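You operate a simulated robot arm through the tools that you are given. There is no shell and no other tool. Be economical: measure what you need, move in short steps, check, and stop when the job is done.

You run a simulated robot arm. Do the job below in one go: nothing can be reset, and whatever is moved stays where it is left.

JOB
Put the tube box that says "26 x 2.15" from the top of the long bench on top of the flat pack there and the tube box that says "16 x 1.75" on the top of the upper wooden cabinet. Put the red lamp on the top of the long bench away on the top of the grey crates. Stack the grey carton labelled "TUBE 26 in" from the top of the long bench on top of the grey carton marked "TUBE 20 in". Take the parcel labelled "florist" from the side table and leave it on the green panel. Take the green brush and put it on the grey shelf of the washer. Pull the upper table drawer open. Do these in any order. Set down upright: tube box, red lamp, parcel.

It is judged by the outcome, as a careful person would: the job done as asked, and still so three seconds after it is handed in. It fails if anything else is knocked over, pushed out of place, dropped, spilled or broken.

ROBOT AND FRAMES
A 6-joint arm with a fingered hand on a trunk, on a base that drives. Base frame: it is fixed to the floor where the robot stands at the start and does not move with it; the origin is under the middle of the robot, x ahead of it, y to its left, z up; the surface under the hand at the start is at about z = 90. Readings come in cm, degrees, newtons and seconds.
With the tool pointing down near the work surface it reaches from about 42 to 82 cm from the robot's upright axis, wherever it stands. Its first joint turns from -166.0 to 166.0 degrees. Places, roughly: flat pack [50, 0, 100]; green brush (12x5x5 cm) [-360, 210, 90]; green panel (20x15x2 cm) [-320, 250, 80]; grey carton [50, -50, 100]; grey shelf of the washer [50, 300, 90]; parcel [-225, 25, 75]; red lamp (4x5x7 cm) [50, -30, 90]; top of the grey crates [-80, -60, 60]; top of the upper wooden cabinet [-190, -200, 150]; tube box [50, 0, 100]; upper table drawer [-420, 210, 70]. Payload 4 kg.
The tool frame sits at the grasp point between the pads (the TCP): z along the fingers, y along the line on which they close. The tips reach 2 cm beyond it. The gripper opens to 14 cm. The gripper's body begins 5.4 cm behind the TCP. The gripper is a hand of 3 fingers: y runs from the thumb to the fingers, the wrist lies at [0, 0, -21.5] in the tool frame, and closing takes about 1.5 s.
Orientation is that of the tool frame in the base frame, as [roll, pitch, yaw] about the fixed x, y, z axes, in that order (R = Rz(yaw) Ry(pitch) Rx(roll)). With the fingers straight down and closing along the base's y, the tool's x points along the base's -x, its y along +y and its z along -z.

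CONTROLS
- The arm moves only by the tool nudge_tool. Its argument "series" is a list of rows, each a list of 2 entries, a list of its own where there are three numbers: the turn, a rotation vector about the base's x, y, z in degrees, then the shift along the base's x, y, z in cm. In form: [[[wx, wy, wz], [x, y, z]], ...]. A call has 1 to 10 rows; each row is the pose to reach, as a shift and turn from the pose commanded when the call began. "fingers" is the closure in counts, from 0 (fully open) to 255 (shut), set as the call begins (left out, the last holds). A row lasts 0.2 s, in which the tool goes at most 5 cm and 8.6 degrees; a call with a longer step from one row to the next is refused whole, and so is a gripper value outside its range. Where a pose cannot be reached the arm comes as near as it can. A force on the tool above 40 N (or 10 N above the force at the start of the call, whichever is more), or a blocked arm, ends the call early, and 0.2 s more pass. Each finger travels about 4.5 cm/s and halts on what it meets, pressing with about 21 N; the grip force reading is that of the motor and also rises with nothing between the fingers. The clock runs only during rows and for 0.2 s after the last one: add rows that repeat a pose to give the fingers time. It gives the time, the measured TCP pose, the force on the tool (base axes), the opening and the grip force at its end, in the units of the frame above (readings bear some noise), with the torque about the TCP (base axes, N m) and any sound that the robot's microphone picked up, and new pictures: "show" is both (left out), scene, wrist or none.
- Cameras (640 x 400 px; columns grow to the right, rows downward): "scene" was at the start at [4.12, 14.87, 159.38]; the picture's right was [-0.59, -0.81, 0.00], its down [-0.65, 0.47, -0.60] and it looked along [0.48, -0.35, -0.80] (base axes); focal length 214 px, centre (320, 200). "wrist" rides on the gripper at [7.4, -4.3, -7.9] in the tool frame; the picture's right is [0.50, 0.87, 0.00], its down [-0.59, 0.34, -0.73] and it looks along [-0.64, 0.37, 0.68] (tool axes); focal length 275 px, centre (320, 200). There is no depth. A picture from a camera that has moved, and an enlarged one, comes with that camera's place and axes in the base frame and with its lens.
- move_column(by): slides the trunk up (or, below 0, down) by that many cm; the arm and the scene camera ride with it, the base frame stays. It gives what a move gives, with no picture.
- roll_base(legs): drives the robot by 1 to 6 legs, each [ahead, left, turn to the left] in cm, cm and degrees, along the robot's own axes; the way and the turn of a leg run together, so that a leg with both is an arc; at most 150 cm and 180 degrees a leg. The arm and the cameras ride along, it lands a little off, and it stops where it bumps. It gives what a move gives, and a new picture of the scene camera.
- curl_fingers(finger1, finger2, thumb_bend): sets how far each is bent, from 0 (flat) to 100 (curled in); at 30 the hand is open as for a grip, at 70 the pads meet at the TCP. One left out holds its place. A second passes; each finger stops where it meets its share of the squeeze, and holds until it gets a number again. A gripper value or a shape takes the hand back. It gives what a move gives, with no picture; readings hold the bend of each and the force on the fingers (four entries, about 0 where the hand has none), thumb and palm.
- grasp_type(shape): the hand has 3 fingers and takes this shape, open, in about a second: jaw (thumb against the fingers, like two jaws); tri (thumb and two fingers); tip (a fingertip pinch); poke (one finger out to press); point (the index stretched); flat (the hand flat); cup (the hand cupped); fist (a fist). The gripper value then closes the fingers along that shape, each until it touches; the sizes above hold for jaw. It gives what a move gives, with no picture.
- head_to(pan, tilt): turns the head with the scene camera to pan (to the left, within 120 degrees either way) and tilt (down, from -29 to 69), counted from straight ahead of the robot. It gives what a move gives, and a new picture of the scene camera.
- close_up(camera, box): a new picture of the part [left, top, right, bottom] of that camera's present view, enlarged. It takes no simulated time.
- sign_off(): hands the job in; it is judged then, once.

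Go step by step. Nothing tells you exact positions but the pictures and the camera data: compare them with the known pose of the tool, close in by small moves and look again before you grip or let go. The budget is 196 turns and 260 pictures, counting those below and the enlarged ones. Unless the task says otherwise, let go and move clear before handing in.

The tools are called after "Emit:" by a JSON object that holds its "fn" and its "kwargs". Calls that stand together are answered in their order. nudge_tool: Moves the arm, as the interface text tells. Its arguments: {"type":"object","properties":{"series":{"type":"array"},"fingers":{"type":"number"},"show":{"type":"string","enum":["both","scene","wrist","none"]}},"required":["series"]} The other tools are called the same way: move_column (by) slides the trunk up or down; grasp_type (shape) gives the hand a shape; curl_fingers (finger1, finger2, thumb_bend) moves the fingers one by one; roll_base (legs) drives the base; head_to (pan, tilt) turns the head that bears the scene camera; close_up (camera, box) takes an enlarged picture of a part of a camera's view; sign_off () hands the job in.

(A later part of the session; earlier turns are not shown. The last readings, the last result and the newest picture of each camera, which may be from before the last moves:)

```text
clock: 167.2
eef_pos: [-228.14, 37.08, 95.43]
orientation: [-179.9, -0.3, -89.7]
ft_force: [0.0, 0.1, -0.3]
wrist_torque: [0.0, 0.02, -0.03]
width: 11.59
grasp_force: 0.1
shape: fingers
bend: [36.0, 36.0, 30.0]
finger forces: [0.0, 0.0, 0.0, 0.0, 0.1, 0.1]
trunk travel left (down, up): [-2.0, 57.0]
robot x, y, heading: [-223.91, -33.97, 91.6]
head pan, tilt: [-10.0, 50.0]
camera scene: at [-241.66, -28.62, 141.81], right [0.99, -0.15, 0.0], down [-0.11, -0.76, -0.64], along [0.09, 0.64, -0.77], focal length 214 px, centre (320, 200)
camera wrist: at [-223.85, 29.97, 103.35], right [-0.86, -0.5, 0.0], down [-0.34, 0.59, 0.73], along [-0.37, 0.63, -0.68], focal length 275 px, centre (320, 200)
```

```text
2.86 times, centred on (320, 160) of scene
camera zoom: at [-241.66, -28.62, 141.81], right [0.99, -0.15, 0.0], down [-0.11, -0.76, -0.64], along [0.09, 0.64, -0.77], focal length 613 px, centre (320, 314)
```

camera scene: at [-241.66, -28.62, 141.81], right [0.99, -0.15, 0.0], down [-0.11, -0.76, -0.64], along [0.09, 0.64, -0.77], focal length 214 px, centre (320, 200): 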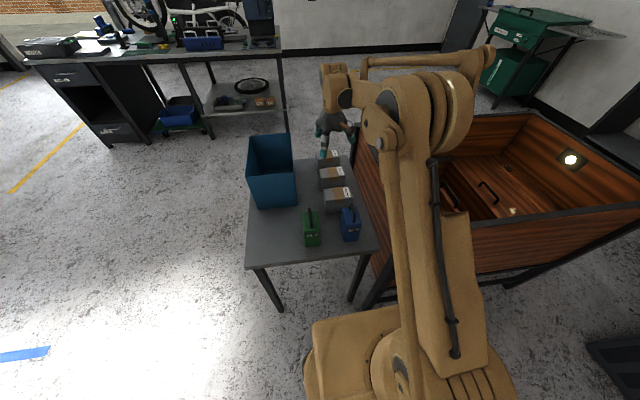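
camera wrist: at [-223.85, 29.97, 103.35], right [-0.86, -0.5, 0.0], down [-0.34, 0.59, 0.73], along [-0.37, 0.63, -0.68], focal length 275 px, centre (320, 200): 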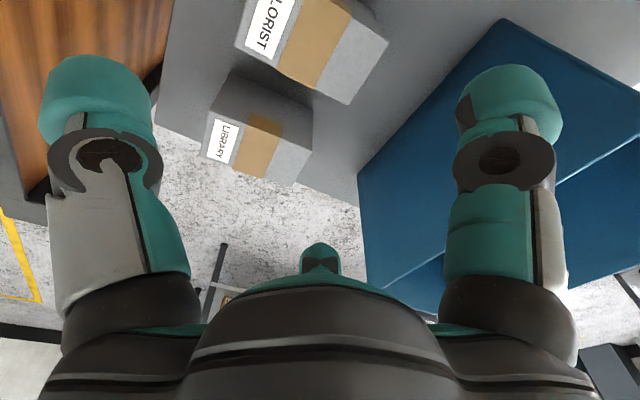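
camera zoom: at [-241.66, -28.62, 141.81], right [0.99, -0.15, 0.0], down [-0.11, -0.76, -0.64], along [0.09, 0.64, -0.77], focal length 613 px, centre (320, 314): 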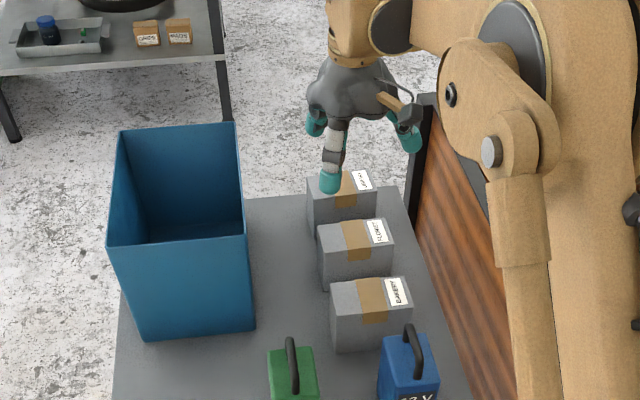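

The estimate is confirmed: FLORIST is centred at (−227.0, 36.4). I'll centre over it and descend to just above its top.

Emit:
{"fn": "nudge_tool", "kwargs": {"series": [[[0, 0, 0], [1.1, -0.7, -3.5]], [[0, 0, 0], [1.1, -0.7, -7]], [[0, 0, 0], [1.1, -0.7, -11]], [[0, 0, 0], [1.1, -0.7, -11]]], "show": "wrist"}}

Emit:
{"fn": "close_up", "kwargs": {"camera": "scene", "box": [290, 130, 370, 220]}}

```text
clock: 168.2
eef_pos: [-227.23, 36.56, 84.27]
orientation: [-179.8, -0.4, -89.8]
ft_force: [-0.1, 0.6, 0.7]
wrist_torque: [0.01, 0.01, 0.0]
width: 11.55
grasp_force: 0.0
shape: fingers
bend: [36.0, 36.0, 30.0]
finger forces: [0.0, 0.1, 0.0, 0.1, 0.0, 0.0]
trunk travel left (down, up): [-2.0, 57.0]
robot x, y, heading: [-224.01, -33.67, 91.6]
head pan, tilt: [-10.0, 50.0]
camera wrist: at [-222.93, 29.31, 92.2], right [-0.86, -0.5, 0.0], down [-0.34, 0.59, 0.73], along [-0.37, 0.63, -0.68], focal length 275 px, centre (320, 200)
```

wrist: 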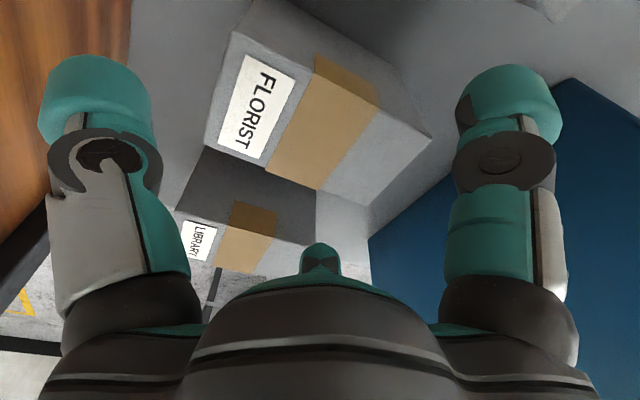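

```text
4.44 times, centred on (330, 175) of scene
camera zoom: at [-241.66, -28.61, 141.81], right [0.99, -0.15, 0.0], down [-0.11, -0.76, -0.64], along [0.09, 0.64, -0.77], focal length 953 px, centre (276, 311)
```

zoom: 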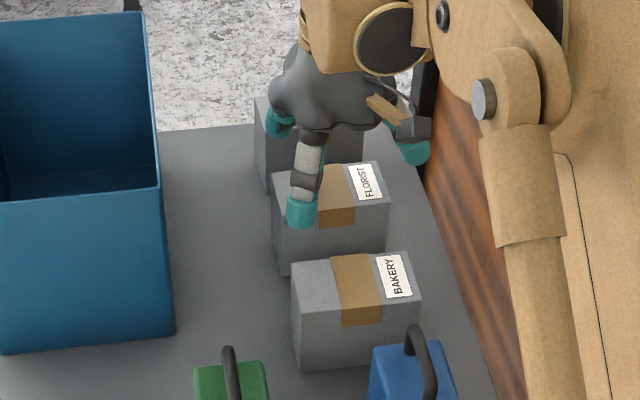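

The fingers line up with both gaps; I'll curl them a little more for clearance, then descend the rest.

Emit:
{"fn": "curl_fingers", "kwargs": {"finger1": 38.5, "finger2": 38.5}}

Emit:
{"fn": "nudge_tool", "kwargs": {"series": [[[0, 0, 0], [0, 0, -2]], [[0, 0, 0], [0, 0, -4]], [[0, 0, 0], [0, 0, -5.5]], [[0, 0, 0], [0, 0, -6.8]], [[0, 0, 0], [0, 0, -6.8]]], "show": "wrist"}}

Emit:
{"fn": "close_up", "kwargs": {"camera": "scene", "box": [290, 130, 370, 220]}}

```text
clock: 169.2
eef_pos: [-227.24, 36.38, 84.29]
orientation: [180.0, -0.3, -89.9]
ft_force: [-0.4, 0.0, 0.1]
wrist_torque: [0.05, 0.02, -0.02]
width: 11.29
grasp_force: 0.0
shape: fingers
bend: [38.0, 38.0, 30.0]
finger forces: [0.0, 0.0, 0.1, 0.0, 0.1, 0.1]
trunk travel left (down, up): [-2.0, 57.0]
robot x, y, heading: [-223.74, -33.84, 91.6]
head pan, tilt: [-10.0, 50.0]
```

```text
clock: 170.4
eef_pos: [-227.27, 36.15, 77.73]
orientation: [-179.9, -0.2, -89.8]
ft_force: [5.3, 1.0, 13.9]
wrist_torque: [-0.03, -0.58, 0.12]
width: 11.51
grasp_force: 6.2
shape: fingers
bend: [38.0, 38.0, 28.0]
finger forces: [0.1, 0.0, 0.0, 0.1, 12.2, 0.0]
trunk travel left (down, up): [-2.0, 57.0]
robot x, y, heading: [-224.08, -34.06, 91.6]
head pan, tilt: [-10.0, 50.0]
camera wrist: at [-222.86, 28.96, 85.59], right [-0.86, -0.5, 0.0], down [-0.34, 0.59, 0.73], along [-0.37, 0.63, -0.68], focal length 275 px, centre (320, 200)
```

wrist: 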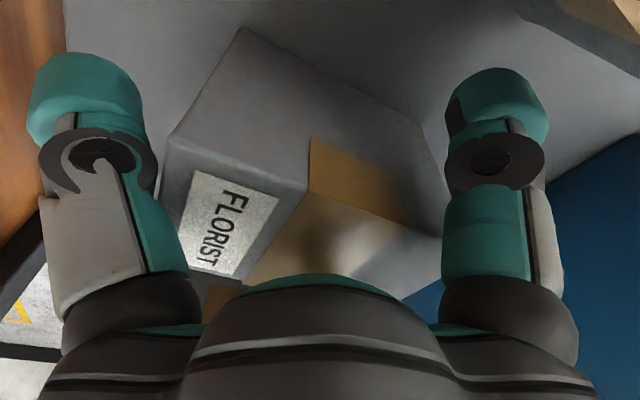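

```text
4.44 times, centred on (330, 175) of scene
camera zoom: at [-241.59, -28.74, 141.84], right [0.99, -0.15, 0.0], down [-0.11, -0.76, -0.64], along [0.09, 0.64, -0.77], focal length 953 px, centre (276, 311)
```

zoom: 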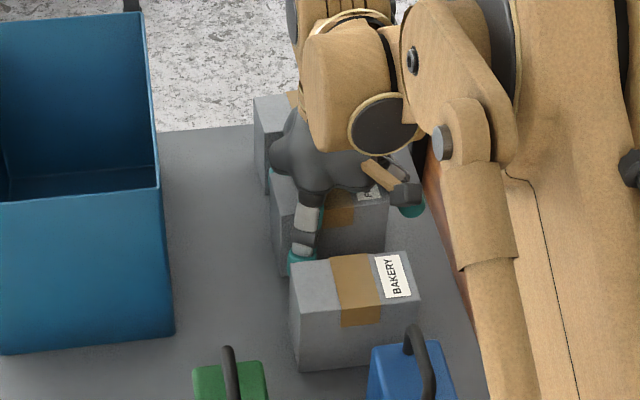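

The thumb tip has just touched the table. I'll rise 0.5 cm and close all fingers on the parcel.

Emit:
{"fn": "nudge_tool", "kwargs": {"series": [[[0, 0, 0], [0.1, 0.2, 0.6]], [[0, 0, 0], [0.1, 0.2, 0.6]]], "show": "none"}}

Emit:
{"fn": "curl_fingers", "kwargs": {"finger1": 70, "finger2": 70, "thumb_bend": 70}}

Emit:
{"fn": "curl_fingers", "kwargs": {"finger1": 70, "finger2": 70, "thumb_bend": 70}}

Emit:
{"fn": "close_up", "kwargs": {"camera": "scene", "box": [290, 130, 370, 220]}}

Emit:
{"fn": "close_up", "kwargs": {"camera": "wrist", "box": [0, 0, 640, 400]}}

```text
clock: 171.0
eef_pos: [-227.09, 36.4, 78.32]
orientation: [-179.9, -0.3, -89.7]
ft_force: [0.1, -0.3, -0.7]
wrist_torque: [0.03, -0.01, -0.02]
width: 11.31
grasp_force: 0.1
shape: fingers
bend: [38.0, 38.0, 30.0]
finger forces: [0.1, 0.0, 0.0, 0.1, 0.1, 0.0]
trunk travel left (down, up): [-2.0, 57.0]
robot x, y, heading: [-224.1, -33.69, 91.7]
head pan, tilt: [-10.0, 50.0]
```

```text
clock: 172.0
eef_pos: [-227.15, 36.48, 78.19]
orientation: [-179.8, -0.2, -89.8]
ft_force: [0.5, 0.2, -3.3]
wrist_torque: [-0.01, -0.14, 0.02]
width: 5.07
grasp_force: 22.8
shape: fingers
bend: [51.0, 50.0, 60.0]
finger forces: [13.0, 14.9, 0.0, 0.1, 18.0, 0.1]
trunk travel left (down, up): [-2.0, 57.0]
robot x, y, heading: [-223.82, -34.07, 91.9]
head pan, tilt: [-10.0, 50.0]
```

```text
clock: 173.0
eef_pos: [-227.29, 36.44, 78.26]
orientation: [-180.0, -0.2, -89.8]
ft_force: [0.2, 0.2, -3.2]
wrist_torque: [-0.03, -0.11, 0.0]
width: 4.98
grasp_force: 22.0
shape: fingers
bend: [51.0, 50.0, 61.0]
finger forces: [12.6, 13.9, 0.0, 0.0, 17.3, 0.0]
trunk travel left (down, up): [-2.0, 57.0]
robot x, y, heading: [-223.98, -33.83, 91.7]
head pan, tilt: [-10.0, 50.0]
```

```text
4.44 times, centred on (330, 175) of scene
camera zoom: at [-241.66, -28.58, 141.8], right [0.99, -0.15, 0.0], down [-0.11, -0.76, -0.64], along [0.09, 0.64, -0.77], focal length 953 px, centre (276, 311)
```

zoom: 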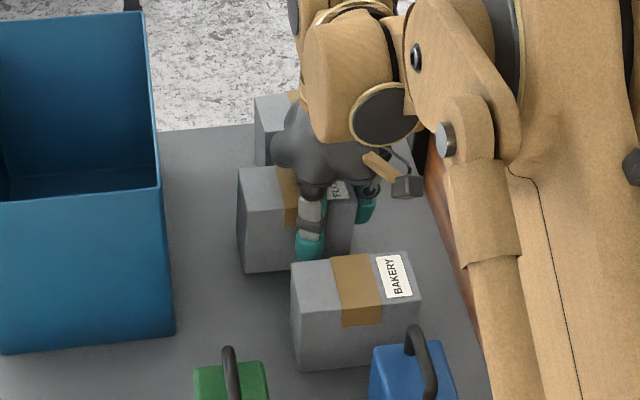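

```text
1.00 times, centred on (320, 200) of wrist (not enlarged: the box is as wide or as high as the picture)
camera zoom: at [-222.8, 29.3, 86.12], right [-0.86, -0.5, 0.0], down [-0.34, 0.59, 0.73], along [-0.37, 0.63, -0.68], focal length 275 px, centre (320, 200)
```

zoom: 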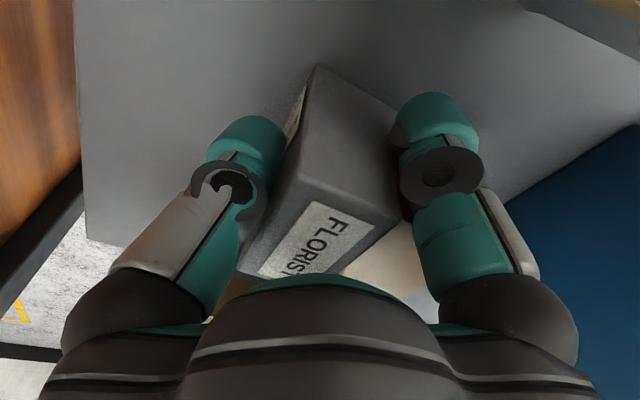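

The thumb met first and slid the parcel about 3 cm along its length; the grip is off-centre. I'll reopen, shift 3 cm and regrip with the fingers leading.

Emit:
{"fn": "curl_fingers", "kwargs": {"finger1": 38.5, "finger2": 38.5, "thumb_bend": 30}}

Emit:
{"fn": "nudge_tool", "kwargs": {"series": [[[0, 0, 0], [-1, 0, 0]], [[0, 0, 0], [-2, 0, 0]], [[0, 0, 0], [-2.8, 0, 0]], [[0, 0, 0], [-2.8, 0, 0]]], "show": "wrist"}}

Emit:
{"fn": "close_up", "kwargs": {"camera": "scene", "box": [290, 130, 370, 220]}}

```text
clock: 174.0
eef_pos: [-227.14, 36.38, 78.19]
orientation: [-179.8, -0.4, -89.7]
ft_force: [0.1, -0.2, -0.9]
wrist_torque: [-0.02, -0.05, -0.01]
width: 11.27
grasp_force: 0.1
shape: fingers
bend: [38.0, 38.0, 30.0]
finger forces: [0.1, 0.0, 0.1, 0.1, 0.0, 0.0]
trunk travel left (down, up): [-2.0, 57.0]
robot x, y, heading: [-224.19, -33.87, 91.8]
head pan, tilt: [-10.0, 50.0]
```

```text
clock: 175.0
eef_pos: [-230.11, 36.57, 78.23]
orientation: [-179.9, -0.4, -89.8]
ft_force: [-0.8, -0.2, -0.2]
wrist_torque: [-0.02, 0.0, -0.01]
width: 11.26
grasp_force: 0.0
shape: fingers
bend: [38.0, 38.0, 30.0]
finger forces: [0.0, 0.1, 0.0, 0.1, 0.0, 0.1]
trunk travel left (down, up): [-2.0, 57.0]
robot x, y, heading: [-223.97, -33.57, 91.7]
head pan, tilt: [-10.0, 50.0]
camera wrist: at [-225.53, 29.33, 86.19], right [-0.86, -0.5, 0.0], down [-0.34, 0.59, 0.73], along [-0.37, 0.63, -0.68], focal length 275 px, centre (320, 200)
```

wrist: 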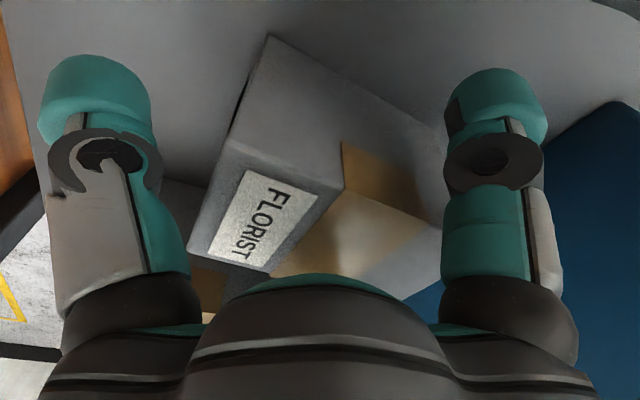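

```text
4.44 times, centred on (330, 175) of scene
camera zoom: at [-241.66, -28.62, 141.81], right [0.99, -0.15, 0.0], down [-0.11, -0.76, -0.64], along [0.09, 0.64, -0.77], focal length 953 px, centre (276, 311)
```

zoom: 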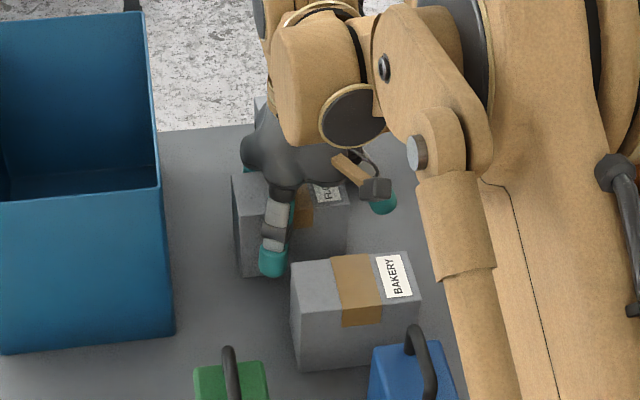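

Now the parcel is centred. I'll close the fingers first, then the thumb.

Emit:
{"fn": "curl_fingers", "kwargs": {"finger1": 48, "finger2": 48, "thumb_bend": 34}}

Emit:
{"fn": "curl_fingers", "kwargs": {"finger1": 70, "finger2": 70, "thumb_bend": 45}}

Emit:
{"fn": "curl_fingers", "kwargs": {"thumb_bend": 70}}

Emit:
{"fn": "close_up", "kwargs": {"camera": "wrist", "box": [0, 0, 640, 400]}}

```text
clock: 176.0
eef_pos: [-229.82, 36.47, 78.29]
orientation: [-180.0, -0.3, -89.9]
ft_force: [-1.7, 1.3, 0.1]
wrist_torque: [0.0, -0.04, 0.01]
width: 9.24
grasp_force: 0.3
shape: fingers
bend: [48.0, 47.0, 34.0]
finger forces: [0.0, 1.2, 0.0, 0.0, 0.1, 0.0]
trunk travel left (down, up): [-2.0, 57.0]
robot x, y, heading: [-223.77, -34.22, 91.6]
head pan, tilt: [-10.0, 50.0]
```

```text
clock: 177.0
eef_pos: [-229.89, 36.39, 78.39]
orientation: [-179.9, -0.3, -89.9]
ft_force: [0.1, -1.5, -0.1]
wrist_torque: [0.0, -0.02, 0.01]
width: 7.59
grasp_force: 17.7
shape: fingers
bend: [51.0, 50.0, 43.0]
finger forces: [13.3, 13.2, 0.1, 0.0, 9.8, 0.0]
trunk travel left (down, up): [-2.0, 57.0]
robot x, y, heading: [-223.78, -33.8, 91.6]
head pan, tilt: [-10.0, 50.0]
```

```text
clock: 178.0
eef_pos: [-229.95, 36.53, 78.2]
orientation: [-179.9, -0.3, -89.8]
ft_force: [-0.4, -0.5, -3.1]
wrist_torque: [0.03, -0.1, -0.02]
width: 5.2
grasp_force: 23.3
shape: fingers
bend: [51.0, 50.0, 59.0]
finger forces: [13.6, 14.7, 0.0, 0.1, 18.7, 0.0]
trunk travel left (down, up): [-2.0, 57.0]
robot x, y, heading: [-224.1, -34.02, 91.5]
head pan, tilt: [-10.0, 50.0]
```

```text
1.00 times, centred on (320, 200) of wrist (not enlarged: the box is as wide or as high as the picture)
camera zoom: at [-225.53, 29.35, 86.18], right [-0.86, -0.5, 0.0], down [-0.34, 0.59, 0.73], along [-0.37, 0.63, -0.68], focal length 275 px, centre (320, 200)
```

zoom: 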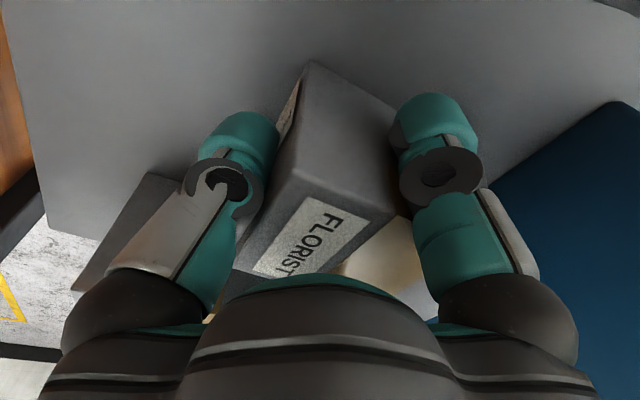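

The thumb slid it again, but it is firmly held from the end. I'll lift a little to see if it stays level.

Emit:
{"fn": "nudge_tool", "kwargs": {"series": [[[0, 0, 0], [0, 0, 1]], [[0, 0, 0], [0, 0, 2]], [[0, 0, 0], [0, 0, 3]], [[0, 0, 0], [0, 0, 3]]], "show": "wrist"}}

Emit:
{"fn": "close_up", "kwargs": {"camera": "scene", "box": [290, 130, 370, 220]}}

```text
clock: 179.0
eef_pos: [-229.73, 36.54, 81.38]
orientation: [-179.9, -0.3, -89.8]
ft_force: [0.5, 0.3, -3.4]
wrist_torque: [0.02, -0.12, -0.01]
width: 5.17
grasp_force: 23.4
shape: fingers
bend: [51.0, 50.0, 59.0]
finger forces: [13.8, 14.7, 0.1, 0.1, 18.4, 0.1]
trunk travel left (down, up): [-2.0, 57.0]
robot x, y, heading: [-223.69, -34.03, 91.5]
head pan, tilt: [-10.0, 50.0]
camera wrist: at [-225.47, 29.38, 89.18], right [-0.86, -0.5, 0.0], down [-0.34, 0.59, 0.73], along [-0.37, 0.63, -0.68], focal length 275 px, centre (320, 200)
```

wrist: 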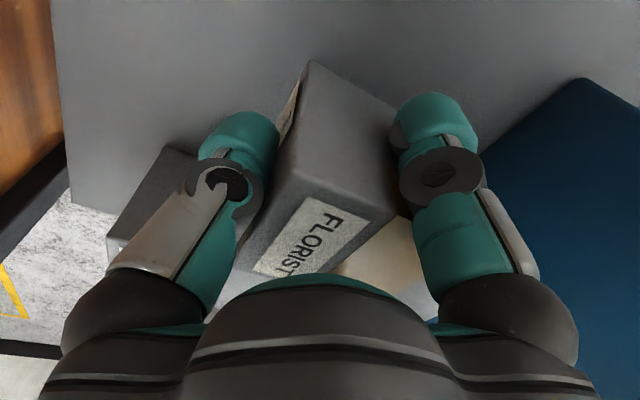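

```text
4.44 times, centred on (330, 175) of scene
camera zoom: at [-241.66, -28.59, 141.8], right [0.99, -0.15, 0.0], down [-0.11, -0.76, -0.64], along [0.09, 0.64, -0.77], focal length 953 px, centre (276, 311)
```

zoom: 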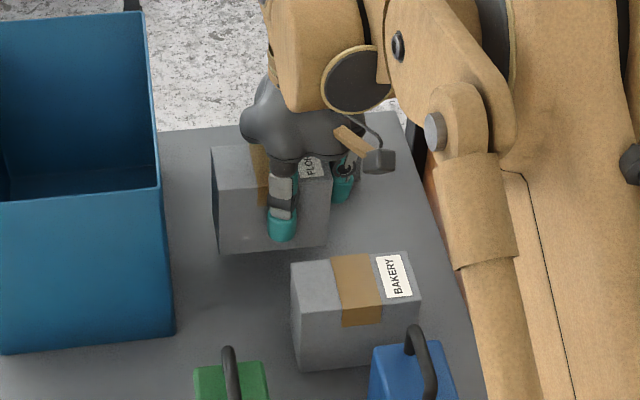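

It stays level. I'll raise it, back off, and look toward the workbench with the green panel.

Emit:
{"fn": "nudge_tool", "kwargs": {"series": [[[0, 0, 0], [0, 0, 4.5]], [[0, 0, 0], [0, 0, 9]], [[0, 0, 0], [0, 0, 13.5]], [[0, 0, 0], [0, 0, 18]], [[0, 0, 0], [0, 0, 22]], [[0, 0, 0], [0, 0, 22]]], "show": "none"}}

Emit:
{"fn": "move_column", "kwargs": {"by": 18}}

Emit:
{"fn": "roll_base", "kwargs": {"legs": [[-25, 0, 0]]}}

Emit:
{"fn": "head_to", "kwargs": {"pan": 25, "tilt": 22}}

```text
clock: 180.4
eef_pos: [-230.12, 36.94, 103.29]
orientation: [-179.9, -0.3, -89.8]
ft_force: [0.6, -0.5, -3.3]
wrist_torque: [-0.02, -0.07, 0.0]
width: 5.13
grasp_force: 22.7
shape: fingers
bend: [51.0, 50.0, 59.0]
finger forces: [13.2, 14.2, 0.0, 0.0, 18.1, 0.0]
trunk travel left (down, up): [-2.0, 57.0]
robot x, y, heading: [-223.68, -33.81, 91.5]
head pan, tilt: [-10.0, 50.0]
```

```text
clock: 182.4
eef_pos: [-230.26, 36.93, 121.32]
orientation: [-179.9, -0.3, -89.8]
ft_force: [-0.4, 0.3, -4.2]
wrist_torque: [-0.01, -0.12, 0.0]
width: 5.17
grasp_force: 22.1
shape: fingers
bend: [51.0, 50.0, 59.0]
finger forces: [13.2, 14.1, 0.0, 0.0, 18.0, 0.0]
trunk travel left (down, up): [-20.0, 39.0]
robot x, y, heading: [-223.98, -34.29, 91.7]
head pan, tilt: [-10.0, 50.0]
```

```text
clock: 184.2
eef_pos: [-229.32, 11.96, 121.39]
orientation: [-179.9, -0.4, -89.8]
ft_force: [0.0, -0.7, -1.8]
wrist_torque: [0.02, -0.06, 0.01]
width: 5.17
grasp_force: 23.3
shape: fingers
bend: [51.0, 50.0, 60.0]
finger forces: [13.2, 14.1, 0.0, 0.0, 18.0, 0.0]
trunk travel left (down, up): [-20.0, 39.0]
robot x, y, heading: [-223.19, -58.55, 91.8]
head pan, tilt: [-10.0, 50.0]
camera scene: at [-240.94, -53.45, 159.81], right [0.99, -0.14, 0.0], down [-0.11, -0.76, -0.64], along [0.09, 0.64, -0.77], focal length 214 px, centre (320, 200)
```

scene: 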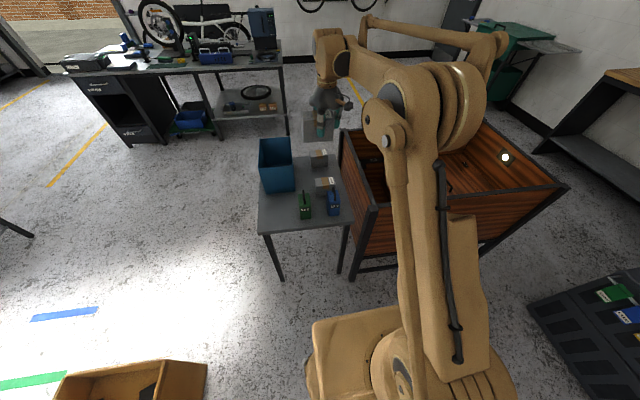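

```text
clock: 185.2
eef_pos: [-229.51, 12.19, 121.26]
orientation: [-179.9, -0.2, -89.7]
ft_force: [-0.3, -0.2, -3.5]
wrist_torque: [0.02, -0.06, -0.03]
width: 5.19
grasp_force: 22.7
shape: fingers
bend: [51.0, 50.0, 60.0]
finger forces: [13.2, 14.2, 0.0, 0.0, 18.0, 0.0]
trunk travel left (down, up): [-20.0, 39.0]
robot x, y, heading: [-223.45, -59.05, 91.7]
head pan, tilt: [25.0, 22.0]
camera scene: at [-246.22, -52.62, 164.03], right [0.89, 0.45, 0.0], down [0.17, -0.34, -0.93], along [-0.42, 0.83, -0.38], focal length 214 px, centre (320, 200)
```

scene: 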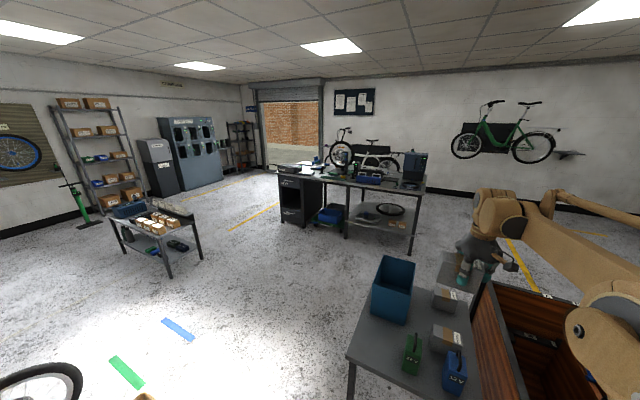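

I need a route past the side table toward the workbench; I'll check the gap beside the cardboard box.

Emit:
{"fn": "head_to", "kwargs": {"pan": 60, "tilt": 50}}

Emit:
{"fn": "head_to", "kwargs": {"pan": 10, "tilt": 69}}

```text
clock: 186.2
eef_pos: [-229.44, 12.0, 121.37]
orientation: [-180.0, -0.3, -89.7]
ft_force: [-0.5, 1.0, -3.3]
wrist_torque: [0.04, -0.06, 0.03]
width: 5.17
grasp_force: 22.3
shape: fingers
bend: [51.0, 50.0, 60.0]
finger forces: [13.2, 14.2, 0.0, 0.0, 18.1, 0.0]
trunk travel left (down, up): [-20.0, 39.0]
robot x, y, heading: [-223.14, -59.13, 91.6]
head pan, tilt: [60.0, 50.0]
camera scene: at [-248.83, -57.27, 159.81], right [0.47, 0.88, 0.0], down [0.67, -0.36, -0.64], along [-0.57, 0.3, -0.77], focal length 214 px, centre (320, 200)
```

scene: 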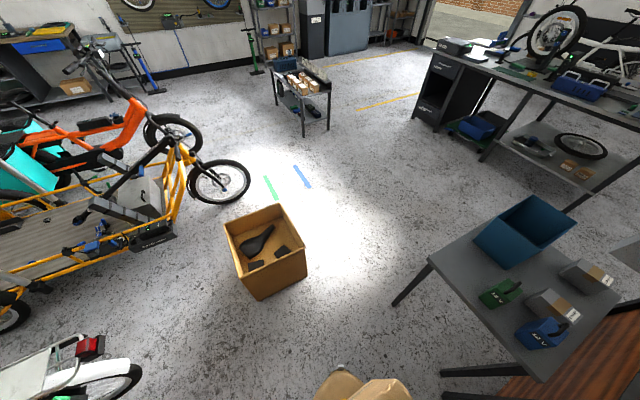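

```text
clock: 187.4
eef_pos: [-229.57, 12.16, 121.31]
orientation: [-179.9, -0.3, -89.7]
ft_force: [1.4, -0.7, -3.8]
wrist_torque: [0.03, -0.09, 0.0]
width: 5.17
grasp_force: 23.3
shape: fingers
bend: [51.0, 50.0, 60.0]
finger forces: [13.1, 14.1, 0.0, 0.0, 17.9, 0.0]
trunk travel left (down, up): [-20.0, 39.0]
robot x, y, heading: [-222.85, -58.82, 91.8]
head pan, tilt: [10.0, 68.8]
camera scene: at [-243.19, -55.45, 157.61], right [0.98, 0.2, 0.0], down [0.19, -0.91, -0.36], along [-0.07, 0.35, -0.93], focal length 214 px, centre (320, 200)
```

scene: 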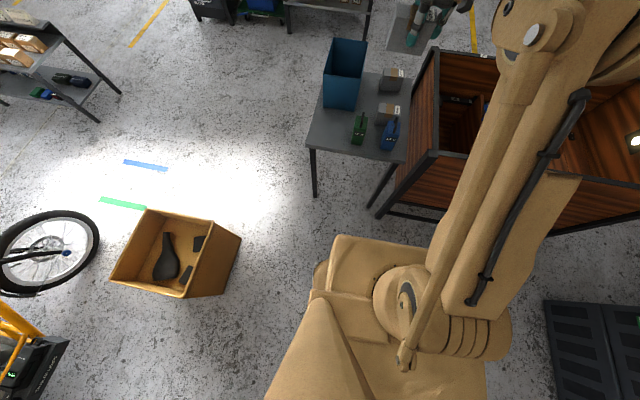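

The gap between the box corner (−307, −37) and table corner (−260, 0) is about 60 cm, and the base is about 46 wide. I'll align diagonally (heading 128°) with the middle of the gap first.

Emit:
{"fn": "roll_base", "kwargs": {"legs": [[0, 0, 36.3], [9.3, 22.4, 0]]}}

Emit:
{"fn": "head_to", "kwargs": {"pan": 0, "tilt": 60}}

```text
clock: 190.9
eef_pos: [-294.15, -12.15, 121.25]
orientation: [-179.9, -0.3, -53.6]
ft_force: [-0.6, 0.5, -3.1]
wrist_torque: [0.06, -0.09, 0.01]
width: 5.08
grasp_force: 21.8
shape: fingers
bend: [51.0, 50.0, 60.0]
finger forces: [12.2, 13.3, 0.0, 0.0, 17.1, 0.1]
trunk travel left (down, up): [-20.0, 39.0]
robot x, y, heading: [-247.49, -65.73, 127.8]
head pan, tilt: [10.0, 68.8]
camera scene: at [-265.42, -74.92, 157.59], right [0.67, 0.74, 0.0], down [0.69, -0.63, -0.36], along [-0.27, 0.24, -0.93], focal length 214 px, centre (320, 200)
```

scene: 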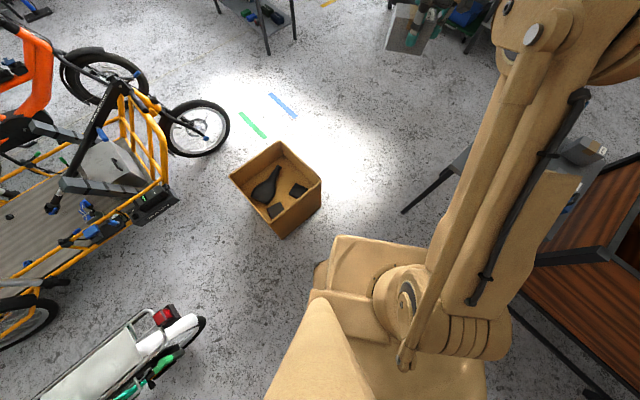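

```text
clock: 191.6
eef_pos: [-294.02, -12.12, 121.26]
orientation: [-179.9, -0.4, -53.7]
ft_force: [0.7, 0.0, -4.0]
wrist_torque: [0.04, -0.09, -0.02]
width: 5.11
grasp_force: 21.2
shape: fingers
bend: [51.0, 50.0, 60.0]
finger forces: [12.1, 13.4, 0.1, 0.1, 17.1, 0.1]
trunk travel left (down, up): [-20.0, 39.0]
robot x, y, heading: [-247.38, -65.69, 127.8]
head pan, tilt: [0.0, 60.0]
camera scene: at [-265.24, -73.38, 158.54], right [0.79, 0.61, 0.0], down [0.53, -0.69, -0.5], along [-0.31, 0.39, -0.87], focal length 214 px, centre (320, 200)
```

scene: 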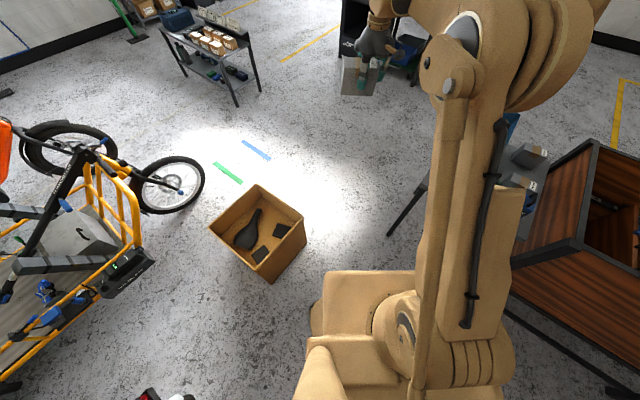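

Clearances are about 6 cm on each side. I'll drive straight ahead through the gap in two stages.

Emit:
{"fn": "roll_base", "kwargs": {"legs": [[45, 0, 0]]}}

```text
clock: 194.4
eef_pos: [-322.17, 24.04, 121.27]
orientation: [-179.9, -0.4, -53.7]
ft_force: [0.1, 0.8, -3.3]
wrist_torque: [0.07, -0.09, 0.02]
width: 5.07
grasp_force: 21.3
shape: fingers
bend: [51.0, 50.0, 60.0]
finger forces: [12.1, 13.5, 0.0, 0.1, 17.2, 0.0]
trunk travel left (down, up): [-20.0, 39.0]
robot x, y, heading: [-275.43, -29.82, 127.7]
head pan, tilt: [0.0, 60.0]
camera scene: at [-293.19, -37.26, 158.54], right [0.79, 0.61, 0.0], down [0.53, -0.69, -0.5], along [-0.31, 0.39, -0.87], focal length 214 px, centre (320, 200)
```

scene: 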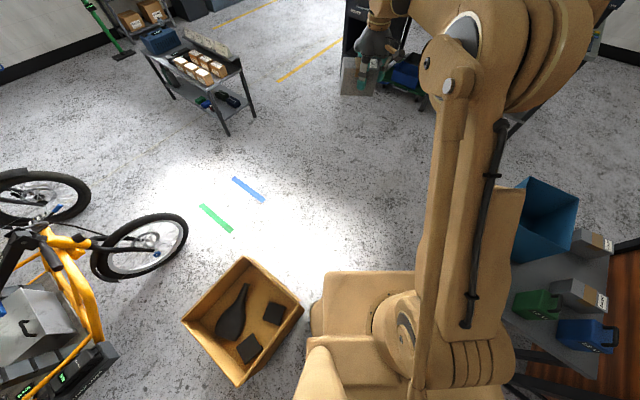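

Through cleanly so far. I'll continue past, then straighten to face the workbench.

Emit:
{"fn": "roll_base", "kwargs": {"legs": [[65, 0, 0], [0, 0, -37.5], [100, 0, 0]]}}

Emit:
{"fn": "head_to", "kwargs": {"pan": 0, "tilt": 30}}

```text
clock: 204.4
eef_pos: [-317.47, 190.38, 121.26]
orientation: [180.0, -0.3, -91.6]
ft_force: [-0.1, -0.4, -3.8]
wrist_torque: [0.0, -0.07, 0.02]
width: 5.02
grasp_force: 20.8
shape: fingers
bend: [51.0, 50.0, 60.0]
finger forces: [11.6, 12.8, 0.1, 0.1, 16.7, 0.0]
trunk travel left (down, up): [-20.0, 39.0]
robot x, y, heading: [-313.73, 118.93, 90.0]
head pan, tilt: [0.0, 60.0]
camera scene: at [-332.43, 124.55, 158.55], right [1.0, 0.0, 0.0], down [0.0, -0.87, -0.5], along [0.0, 0.5, -0.87], focal length 214 px, centre (320, 200)
```

scene: 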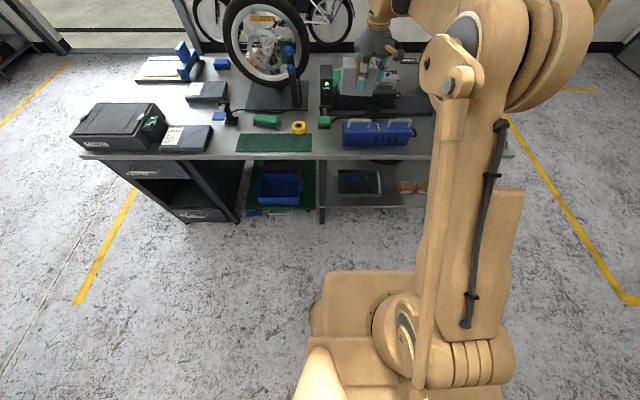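

```text
clock: 205.4
eef_pos: [-317.4, 190.58, 121.33]
orientation: [-179.9, -0.3, -91.6]
ft_force: [-0.9, 0.3, -4.1]
wrist_torque: [-0.02, -0.1, 0.03]
width: 5.05
grasp_force: 20.7
shape: fingers
bend: [51.0, 50.0, 60.0]
finger forces: [11.7, 12.9, 0.0, 0.0, 16.7, 0.1]
trunk travel left (down, up): [-20.0, 39.0]
robot x, y, heading: [-313.33, 119.61, 89.9]
head pan, tilt: [0.0, 30.0]
camera scene: at [-332.43, 126.88, 162.75], right [1.0, 0.0, 0.0], down [0.0, -0.5, -0.87], along [0.0, 0.87, -0.5], focal length 214 px, centre (320, 200)
```

scene: 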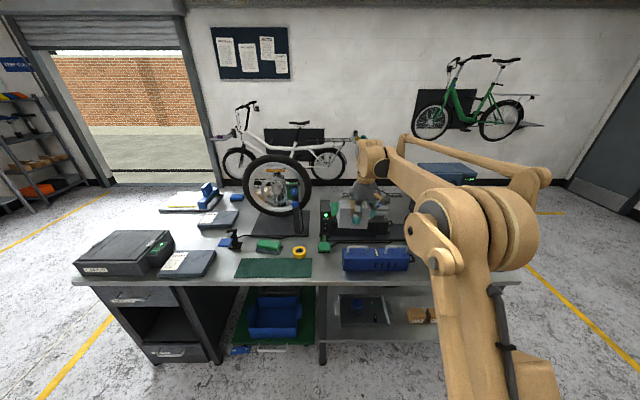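

The workbench is ahead; the panel should be behind the hand at about (−323, 252). I'll move the hand aside to see it.

Emit:
{"fn": "nudge_tool", "kwargs": {"series": [[[0, 0, 0], [4, 0, 2]], [[0, 0, 0], [8, 0, 4]], [[0, 0, 0], [12, 0, 6]], [[0, 0, 0], [16, 0, 8]], [[0, 0, 0], [20, 0, 10]], [[0, 0, 0], [24, 0, 10]], [[0, 0, 0], [24, 0, 10]]], "show": "scene"}}

Emit:
{"fn": "close_up", "kwargs": {"camera": "scene", "box": [290, 180, 450, 280]}}

Emit:
{"fn": "close_up", "kwargs": {"camera": "scene", "box": [150, 170, 330, 290]}}

```text
clock: 207.0
eef_pos: [-293.56, 190.61, 131.09]
orientation: [-179.9, -0.3, -91.6]
ft_force: [-0.2, -0.1, -3.4]
wrist_torque: [-0.03, -0.16, 0.0]
width: 4.98
grasp_force: 20.4
shape: fingers
bend: [51.0, 50.0, 60.0]
finger forces: [11.4, 12.7, 0.1, 0.0, 16.4, 0.0]
trunk travel left (down, up): [-20.0, 39.0]
robot x, y, heading: [-313.61, 119.63, 89.8]
head pan, tilt: [0.0, 30.0]
camera scene: at [-332.48, 126.88, 162.75], right [1.0, 0.0, 0.0], down [0.0, -0.5, -0.87], along [0.0, 0.87, -0.5], focal length 214 px, centre (320, 200)
```

scene: 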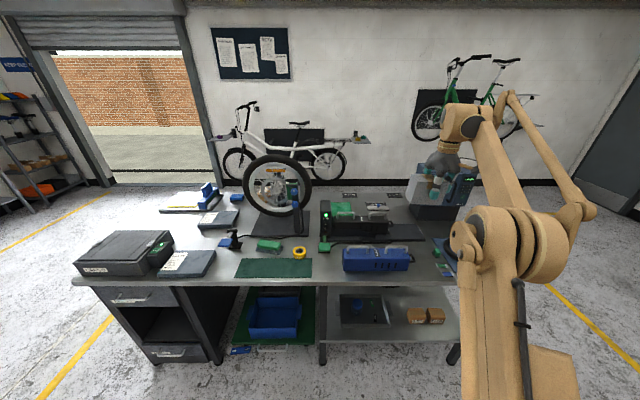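

```text
4.00 times, centred on (370, 230) of scene
camera zoom: at [-332.48, 126.88, 162.75], right [1.0, 0.0, 0.0], down [0.0, -0.5, -0.87], along [0.0, 0.87, -0.5], focal length 858 px, centre (120, 80)
```

zoom: 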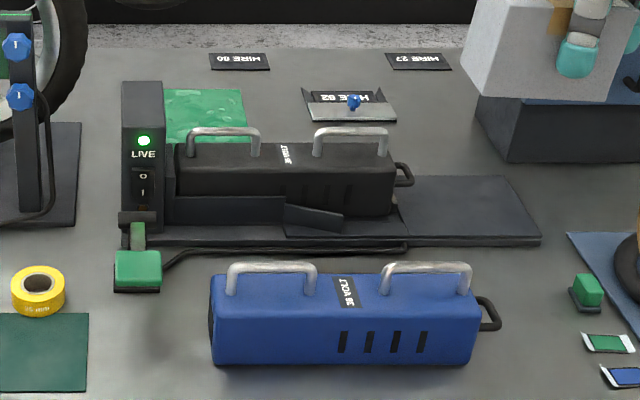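

```text
3.33 times, centred on (240, 230) of scene
camera zoom: at [-332.48, 126.88, 162.75], right [1.0, 0.0, 0.0], down [0.0, -0.5, -0.87], along [0.0, 0.87, -0.5], focal length 715 px, centre (587, 100)
```

zoom: 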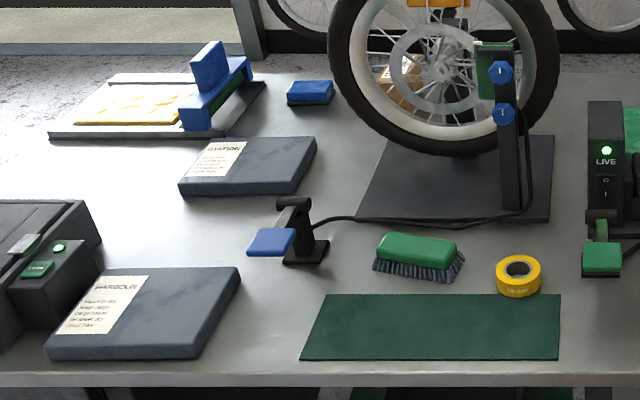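

The bright green panel lies at the back, x −324..−310, y about 243–263, behind the black toolbox. I'll drive closer with the parcel held high and look down on it.

Emit:
{"fn": "roll_base", "kwargs": {"legs": [[44, 0, 0]]}}

Emit:
{"fn": "head_to", "kwargs": {"pan": 0, "tilt": 45}}

Emit:
{"fn": "close_up", "kwargs": {"camera": "scene", "box": [270, 80, 430, 190]}}

```text
clock: 209.7
eef_pos: [-292.91, 235.13, 131.06]
orientation: [-180.0, -0.3, -91.9]
ft_force: [-0.6, -0.2, -4.2]
wrist_torque: [-0.02, -0.09, 0.0]
width: 5.02
grasp_force: 20.0
shape: fingers
bend: [51.0, 50.0, 60.0]
finger forces: [11.4, 12.7, 0.0, 0.0, 16.4, 0.1]
trunk travel left (down, up): [-20.0, 39.0]
robot x, y, heading: [-313.26, 164.22, 89.4]
head pan, tilt: [0.0, 30.0]
camera scene: at [-332.08, 171.71, 162.75], right [1.0, -0.01, 0.0], down [0.0, -0.5, -0.87], along [0.01, 0.87, -0.5], focal length 214 px, centre (320, 200)
```

scene: 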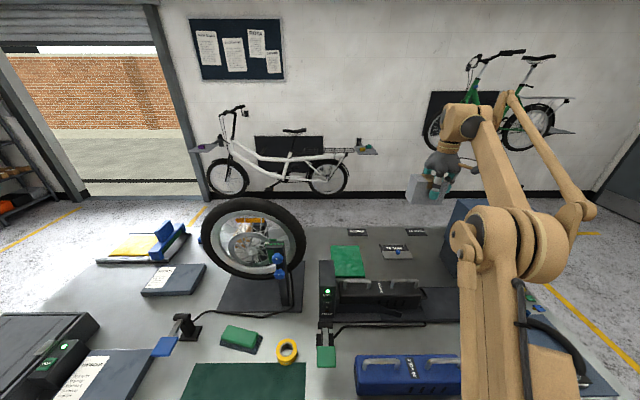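

```text
clock: 210.4
eef_pos: [-292.77, 235.13, 130.96]
orientation: [-179.9, -0.3, -92.0]
ft_force: [0.6, 0.4, -3.3]
wrist_torque: [-0.01, -0.14, 0.04]
width: 4.98
grasp_force: 20.4
shape: fingers
bend: [51.0, 50.0, 60.0]
finger forces: [11.5, 12.6, 0.0, 0.0, 16.3, 0.1]
trunk travel left (down, up): [-20.0, 39.0]
robot x, y, heading: [-313.33, 164.08, 89.5]
head pan, tilt: [0.0, 45.0]
camera scene: at [-332.09, 170.71, 160.5], right [1.0, -0.01, 0.0], down [-0.01, -0.71, -0.71], along [0.01, 0.71, -0.71], focal length 214 px, centre (320, 200)
```

scene: 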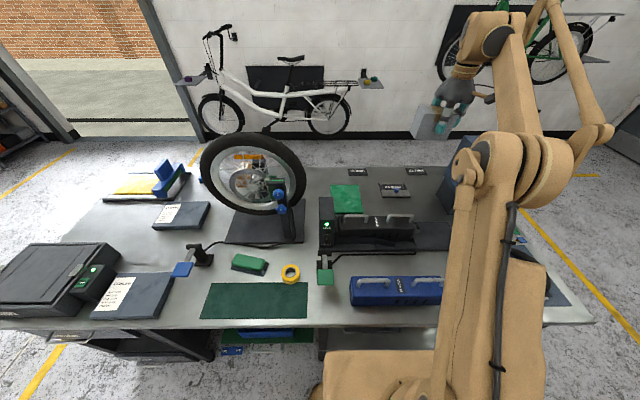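

```text
3.64 times, centred on (350, 135) of scene
camera zoom: at [-332.09, 170.71, 160.5], right [1.0, -0.01, 0.0], down [-0.01, -0.71, -0.71], along [0.01, 0.71, -0.71], focal length 780 px, centre (211, 436)
```

zoom: 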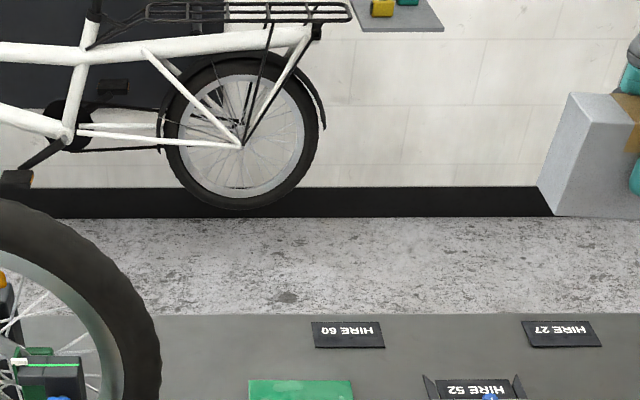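

Emit:
{"fn": "close_up", "kwargs": {"camera": "scene", "box": [300, 170, 440, 265]}}

```text
4.21 times, centred on (370, 218) of scene
camera zoom: at [-332.09, 170.71, 160.5], right [1.0, -0.01, 0.0], down [-0.01, -0.71, -0.71], along [0.01, 0.71, -0.71], focal length 903 px, centre (110, 126)
```

zoom: 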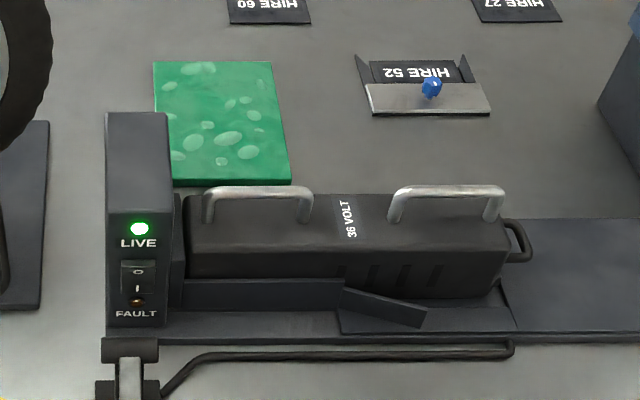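

The panel spans x −325..−310, y 240–261 (top about 82); the toolbox ends near y 231. I'll turn the hand so the thumb faces the robot (parcel further out) and move over the panel, watching the reach.

Emit:
{"fn": "nudge_tool", "kwargs": {"series": [[[0, 0, -8.5], [-2.5, 0, 0]], [[0, 0, -17], [-5, 0, 0]], [[0, 0, -25.5], [-7.5, -1, 0]], [[0, 0, -34], [-10, -1, 0]], [[0, 0, -42.5], [-12.5, -2, -1]], [[0, 0, -51], [-15, -2, -2]], [[0, 0, -59.5], [-17.5, -2, -4]], [[0, 0, -68], [-20, -2, -6]], [[0, 0, -76.5], [-22.5, -2, -8]], [[0, 0, -85], [-24.5, -2, -10]]], "show": "none"}}

Emit:
{"fn": "nudge_tool", "kwargs": {"series": [[[0, 0, -3], [0, 2.5, -2]], [[0, 0, -3], [0, 5, -4]], [[0, 0, -3], [0, 7.5, -7]], [[0, 0, -3], [0, 10, -10]], [[0, 0, -3], [0, 11, -13.5]], [[0, 0, -3], [0, 11.5, -17]], [[0, 0, -3], [0, 11.5, -20]], [[0, 0, -3], [0, 11.5, -20]]], "show": "both"}}

Emit:
{"fn": "close_up", "kwargs": {"camera": "scene", "box": [300, 140, 440, 265]}}

```text
clock: 212.6
eef_pos: [-317.49, 233.19, 120.94]
orientation: [-179.9, -0.3, -177.0]
ft_force: [-0.2, -0.2, -4.0]
wrist_torque: [-0.14, -0.01, 0.03]
width: 4.97
grasp_force: 19.5
shape: fingers
bend: [51.0, 50.0, 61.0]
finger forces: [11.2, 12.6, 0.1, 0.0, 16.1, 0.1]
trunk travel left (down, up): [-20.0, 39.0]
robot x, y, heading: [-313.79, 164.27, 89.7]
head pan, tilt: [0.0, 45.0]
```

```text
clock: 214.4
eef_pos: [-317.33, 244.42, 101.14]
orientation: [-179.9, -0.4, -179.9]
ft_force: [0.4, 0.1, -3.8]
wrist_torque: [-0.11, 0.0, 0.01]
width: 4.9
grasp_force: 19.8
shape: fingers
bend: [51.0, 50.0, 61.0]
finger forces: [11.6, 12.8, 0.0, 0.1, 15.7, 0.0]
trunk travel left (down, up): [-20.0, 39.0]
robot x, y, heading: [-313.31, 164.04, 89.5]
head pan, tilt: [0.0, 45.0]
camera scene: at [-332.12, 170.7, 160.5], right [1.0, -0.01, 0.0], down [-0.01, -0.71, -0.71], along [0.01, 0.71, -0.71], focal length 214 px, centre (320, 200)
camera wrist: at [-324.66, 240.43, 109.05], right [-0.5, 0.87, 0.0], down [0.59, 0.34, 0.73], along [0.63, 0.37, -0.68], focal length 275 px, centre (320, 200)
```

scene: 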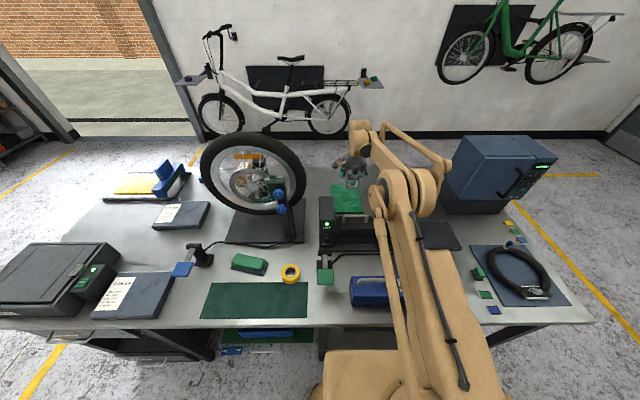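
wrist: 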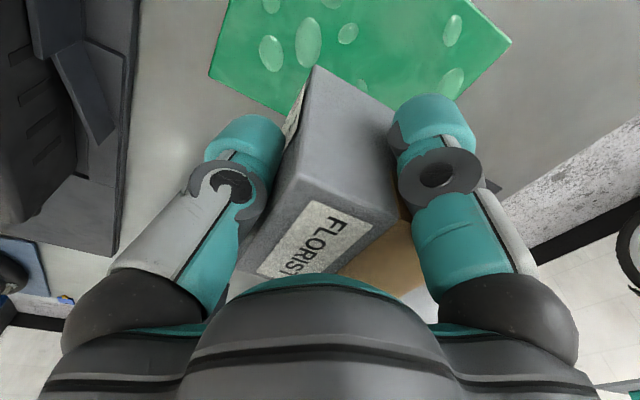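

```text
3.20 times, centred on (370, 202) of scene
camera zoom: at [-332.12, 170.7, 160.5], right [1.0, -0.01, 0.0], down [-0.01, -0.71, -0.71], along [0.01, 0.71, -0.71], focal length 686 px, centre (160, 192)
```

zoom: 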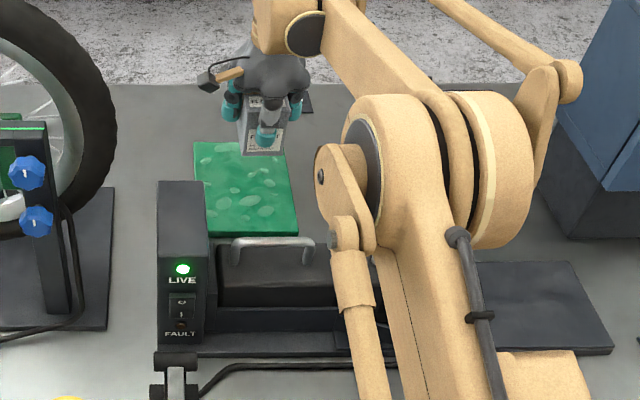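

The parcel is over the panel with margins on all sides. I'll lower it.

Emit:
{"fn": "nudge_tool", "kwargs": {"series": [[[0, 0, 0], [0, 0.5, -3]], [[0, 0, 0], [0, 0.5, -6]], [[0, 0, 0], [0, 0.5, -9]], [[0, 0, 0], [0, 0.5, -11.5]], [[0, 0, 0], [0, 0.5, -11.5]]], "show": "wrist"}}

Emit:
{"fn": "close_up", "kwargs": {"camera": "scene", "box": [300, 140, 440, 265]}}

```text
clock: 215.6
eef_pos: [-317.28, 244.11, 90.27]
orientation: [179.8, -0.3, -179.9]
ft_force: [-2.2, 6.7, 30.7]
wrist_torque: [-0.17, 0.05, 0.08]
width: 4.26
grasp_force: 29.1
shape: fingers
bend: [51.0, 50.0, 66.0]
finger forces: [25.2, 23.3, 0.0, 0.0, 10.4, 0.1]
out of reach, approached as far as the arm can: row 4, 5
trunk travel left (down, up): [-20.0, 39.0]
robot x, y, heading: [-313.26, 164.13, 89.6]
head pan, tilt: [0.0, 45.0]
camera wrist: at [-324.53, 240.03, 98.1], right [-0.5, 0.87, 0.01], down [0.59, 0.34, 0.73], along [0.63, 0.37, -0.68], focal length 275 px, centre (320, 200)
```

wrist: 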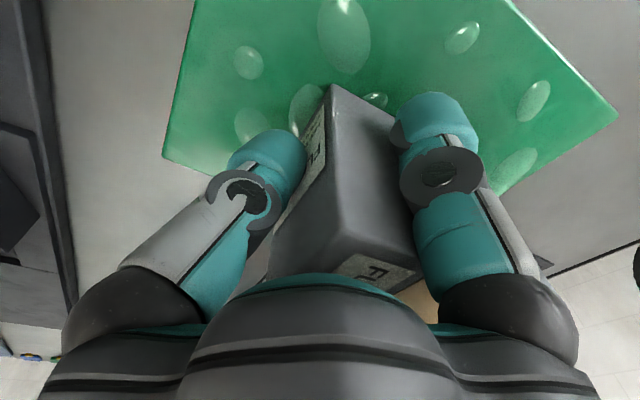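

```text
3.20 times, centred on (370, 202) of scene
camera zoom: at [-332.13, 170.28, 160.54], right [1.0, -0.01, 0.0], down [-0.01, -0.71, -0.71], along [0.01, 0.71, -0.71], focal length 686 px, centre (160, 192)
```

zoom: 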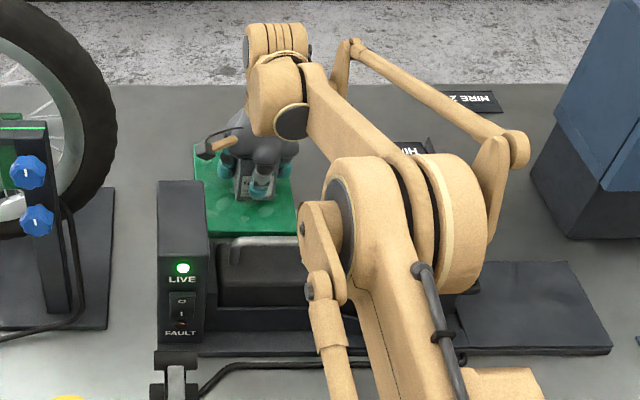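

It has touched down earlier than reckoned, at 30 N. I'll ease up until the force drops.

Emit:
{"fn": "nudge_tool", "kwargs": {"series": [[[0, 0, 0], [0, 0, 0.5]], [[0, 0, 0], [0, 0, 0.5]]], "show": "wrist"}}

```text
clock: 216.2
eef_pos: [-317.2, 244.41, 90.37]
orientation: [-179.9, -0.4, 180.0]
ft_force: [0.6, -0.2, -1.7]
wrist_torque: [-0.18, 0.02, 0.01]
width: 4.3
grasp_force: 26.8
shape: fingers
bend: [51.0, 50.0, 66.0]
finger forces: [23.0, 23.2, 0.0, 0.0, 6.0, 0.0]
trunk travel left (down, up): [-20.0, 39.0]
robot x, y, heading: [-313.43, 163.68, 89.5]
head pan, tilt: [0.0, 45.0]
camera wrist: at [-324.52, 240.27, 98.26], right [-0.5, 0.87, 0.0], down [0.59, 0.34, 0.73], along [0.63, 0.37, -0.68], focal length 275 px, centre (320, 200)
```

wrist: 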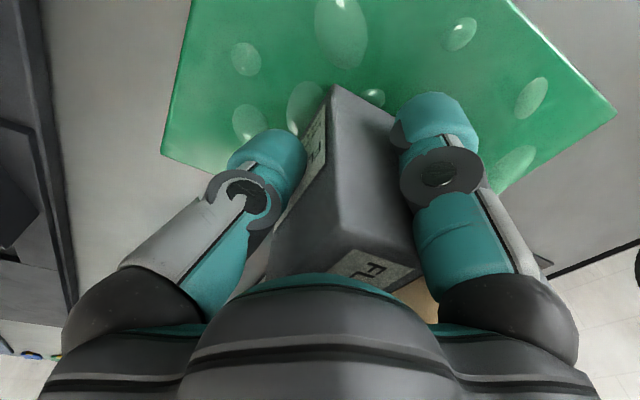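

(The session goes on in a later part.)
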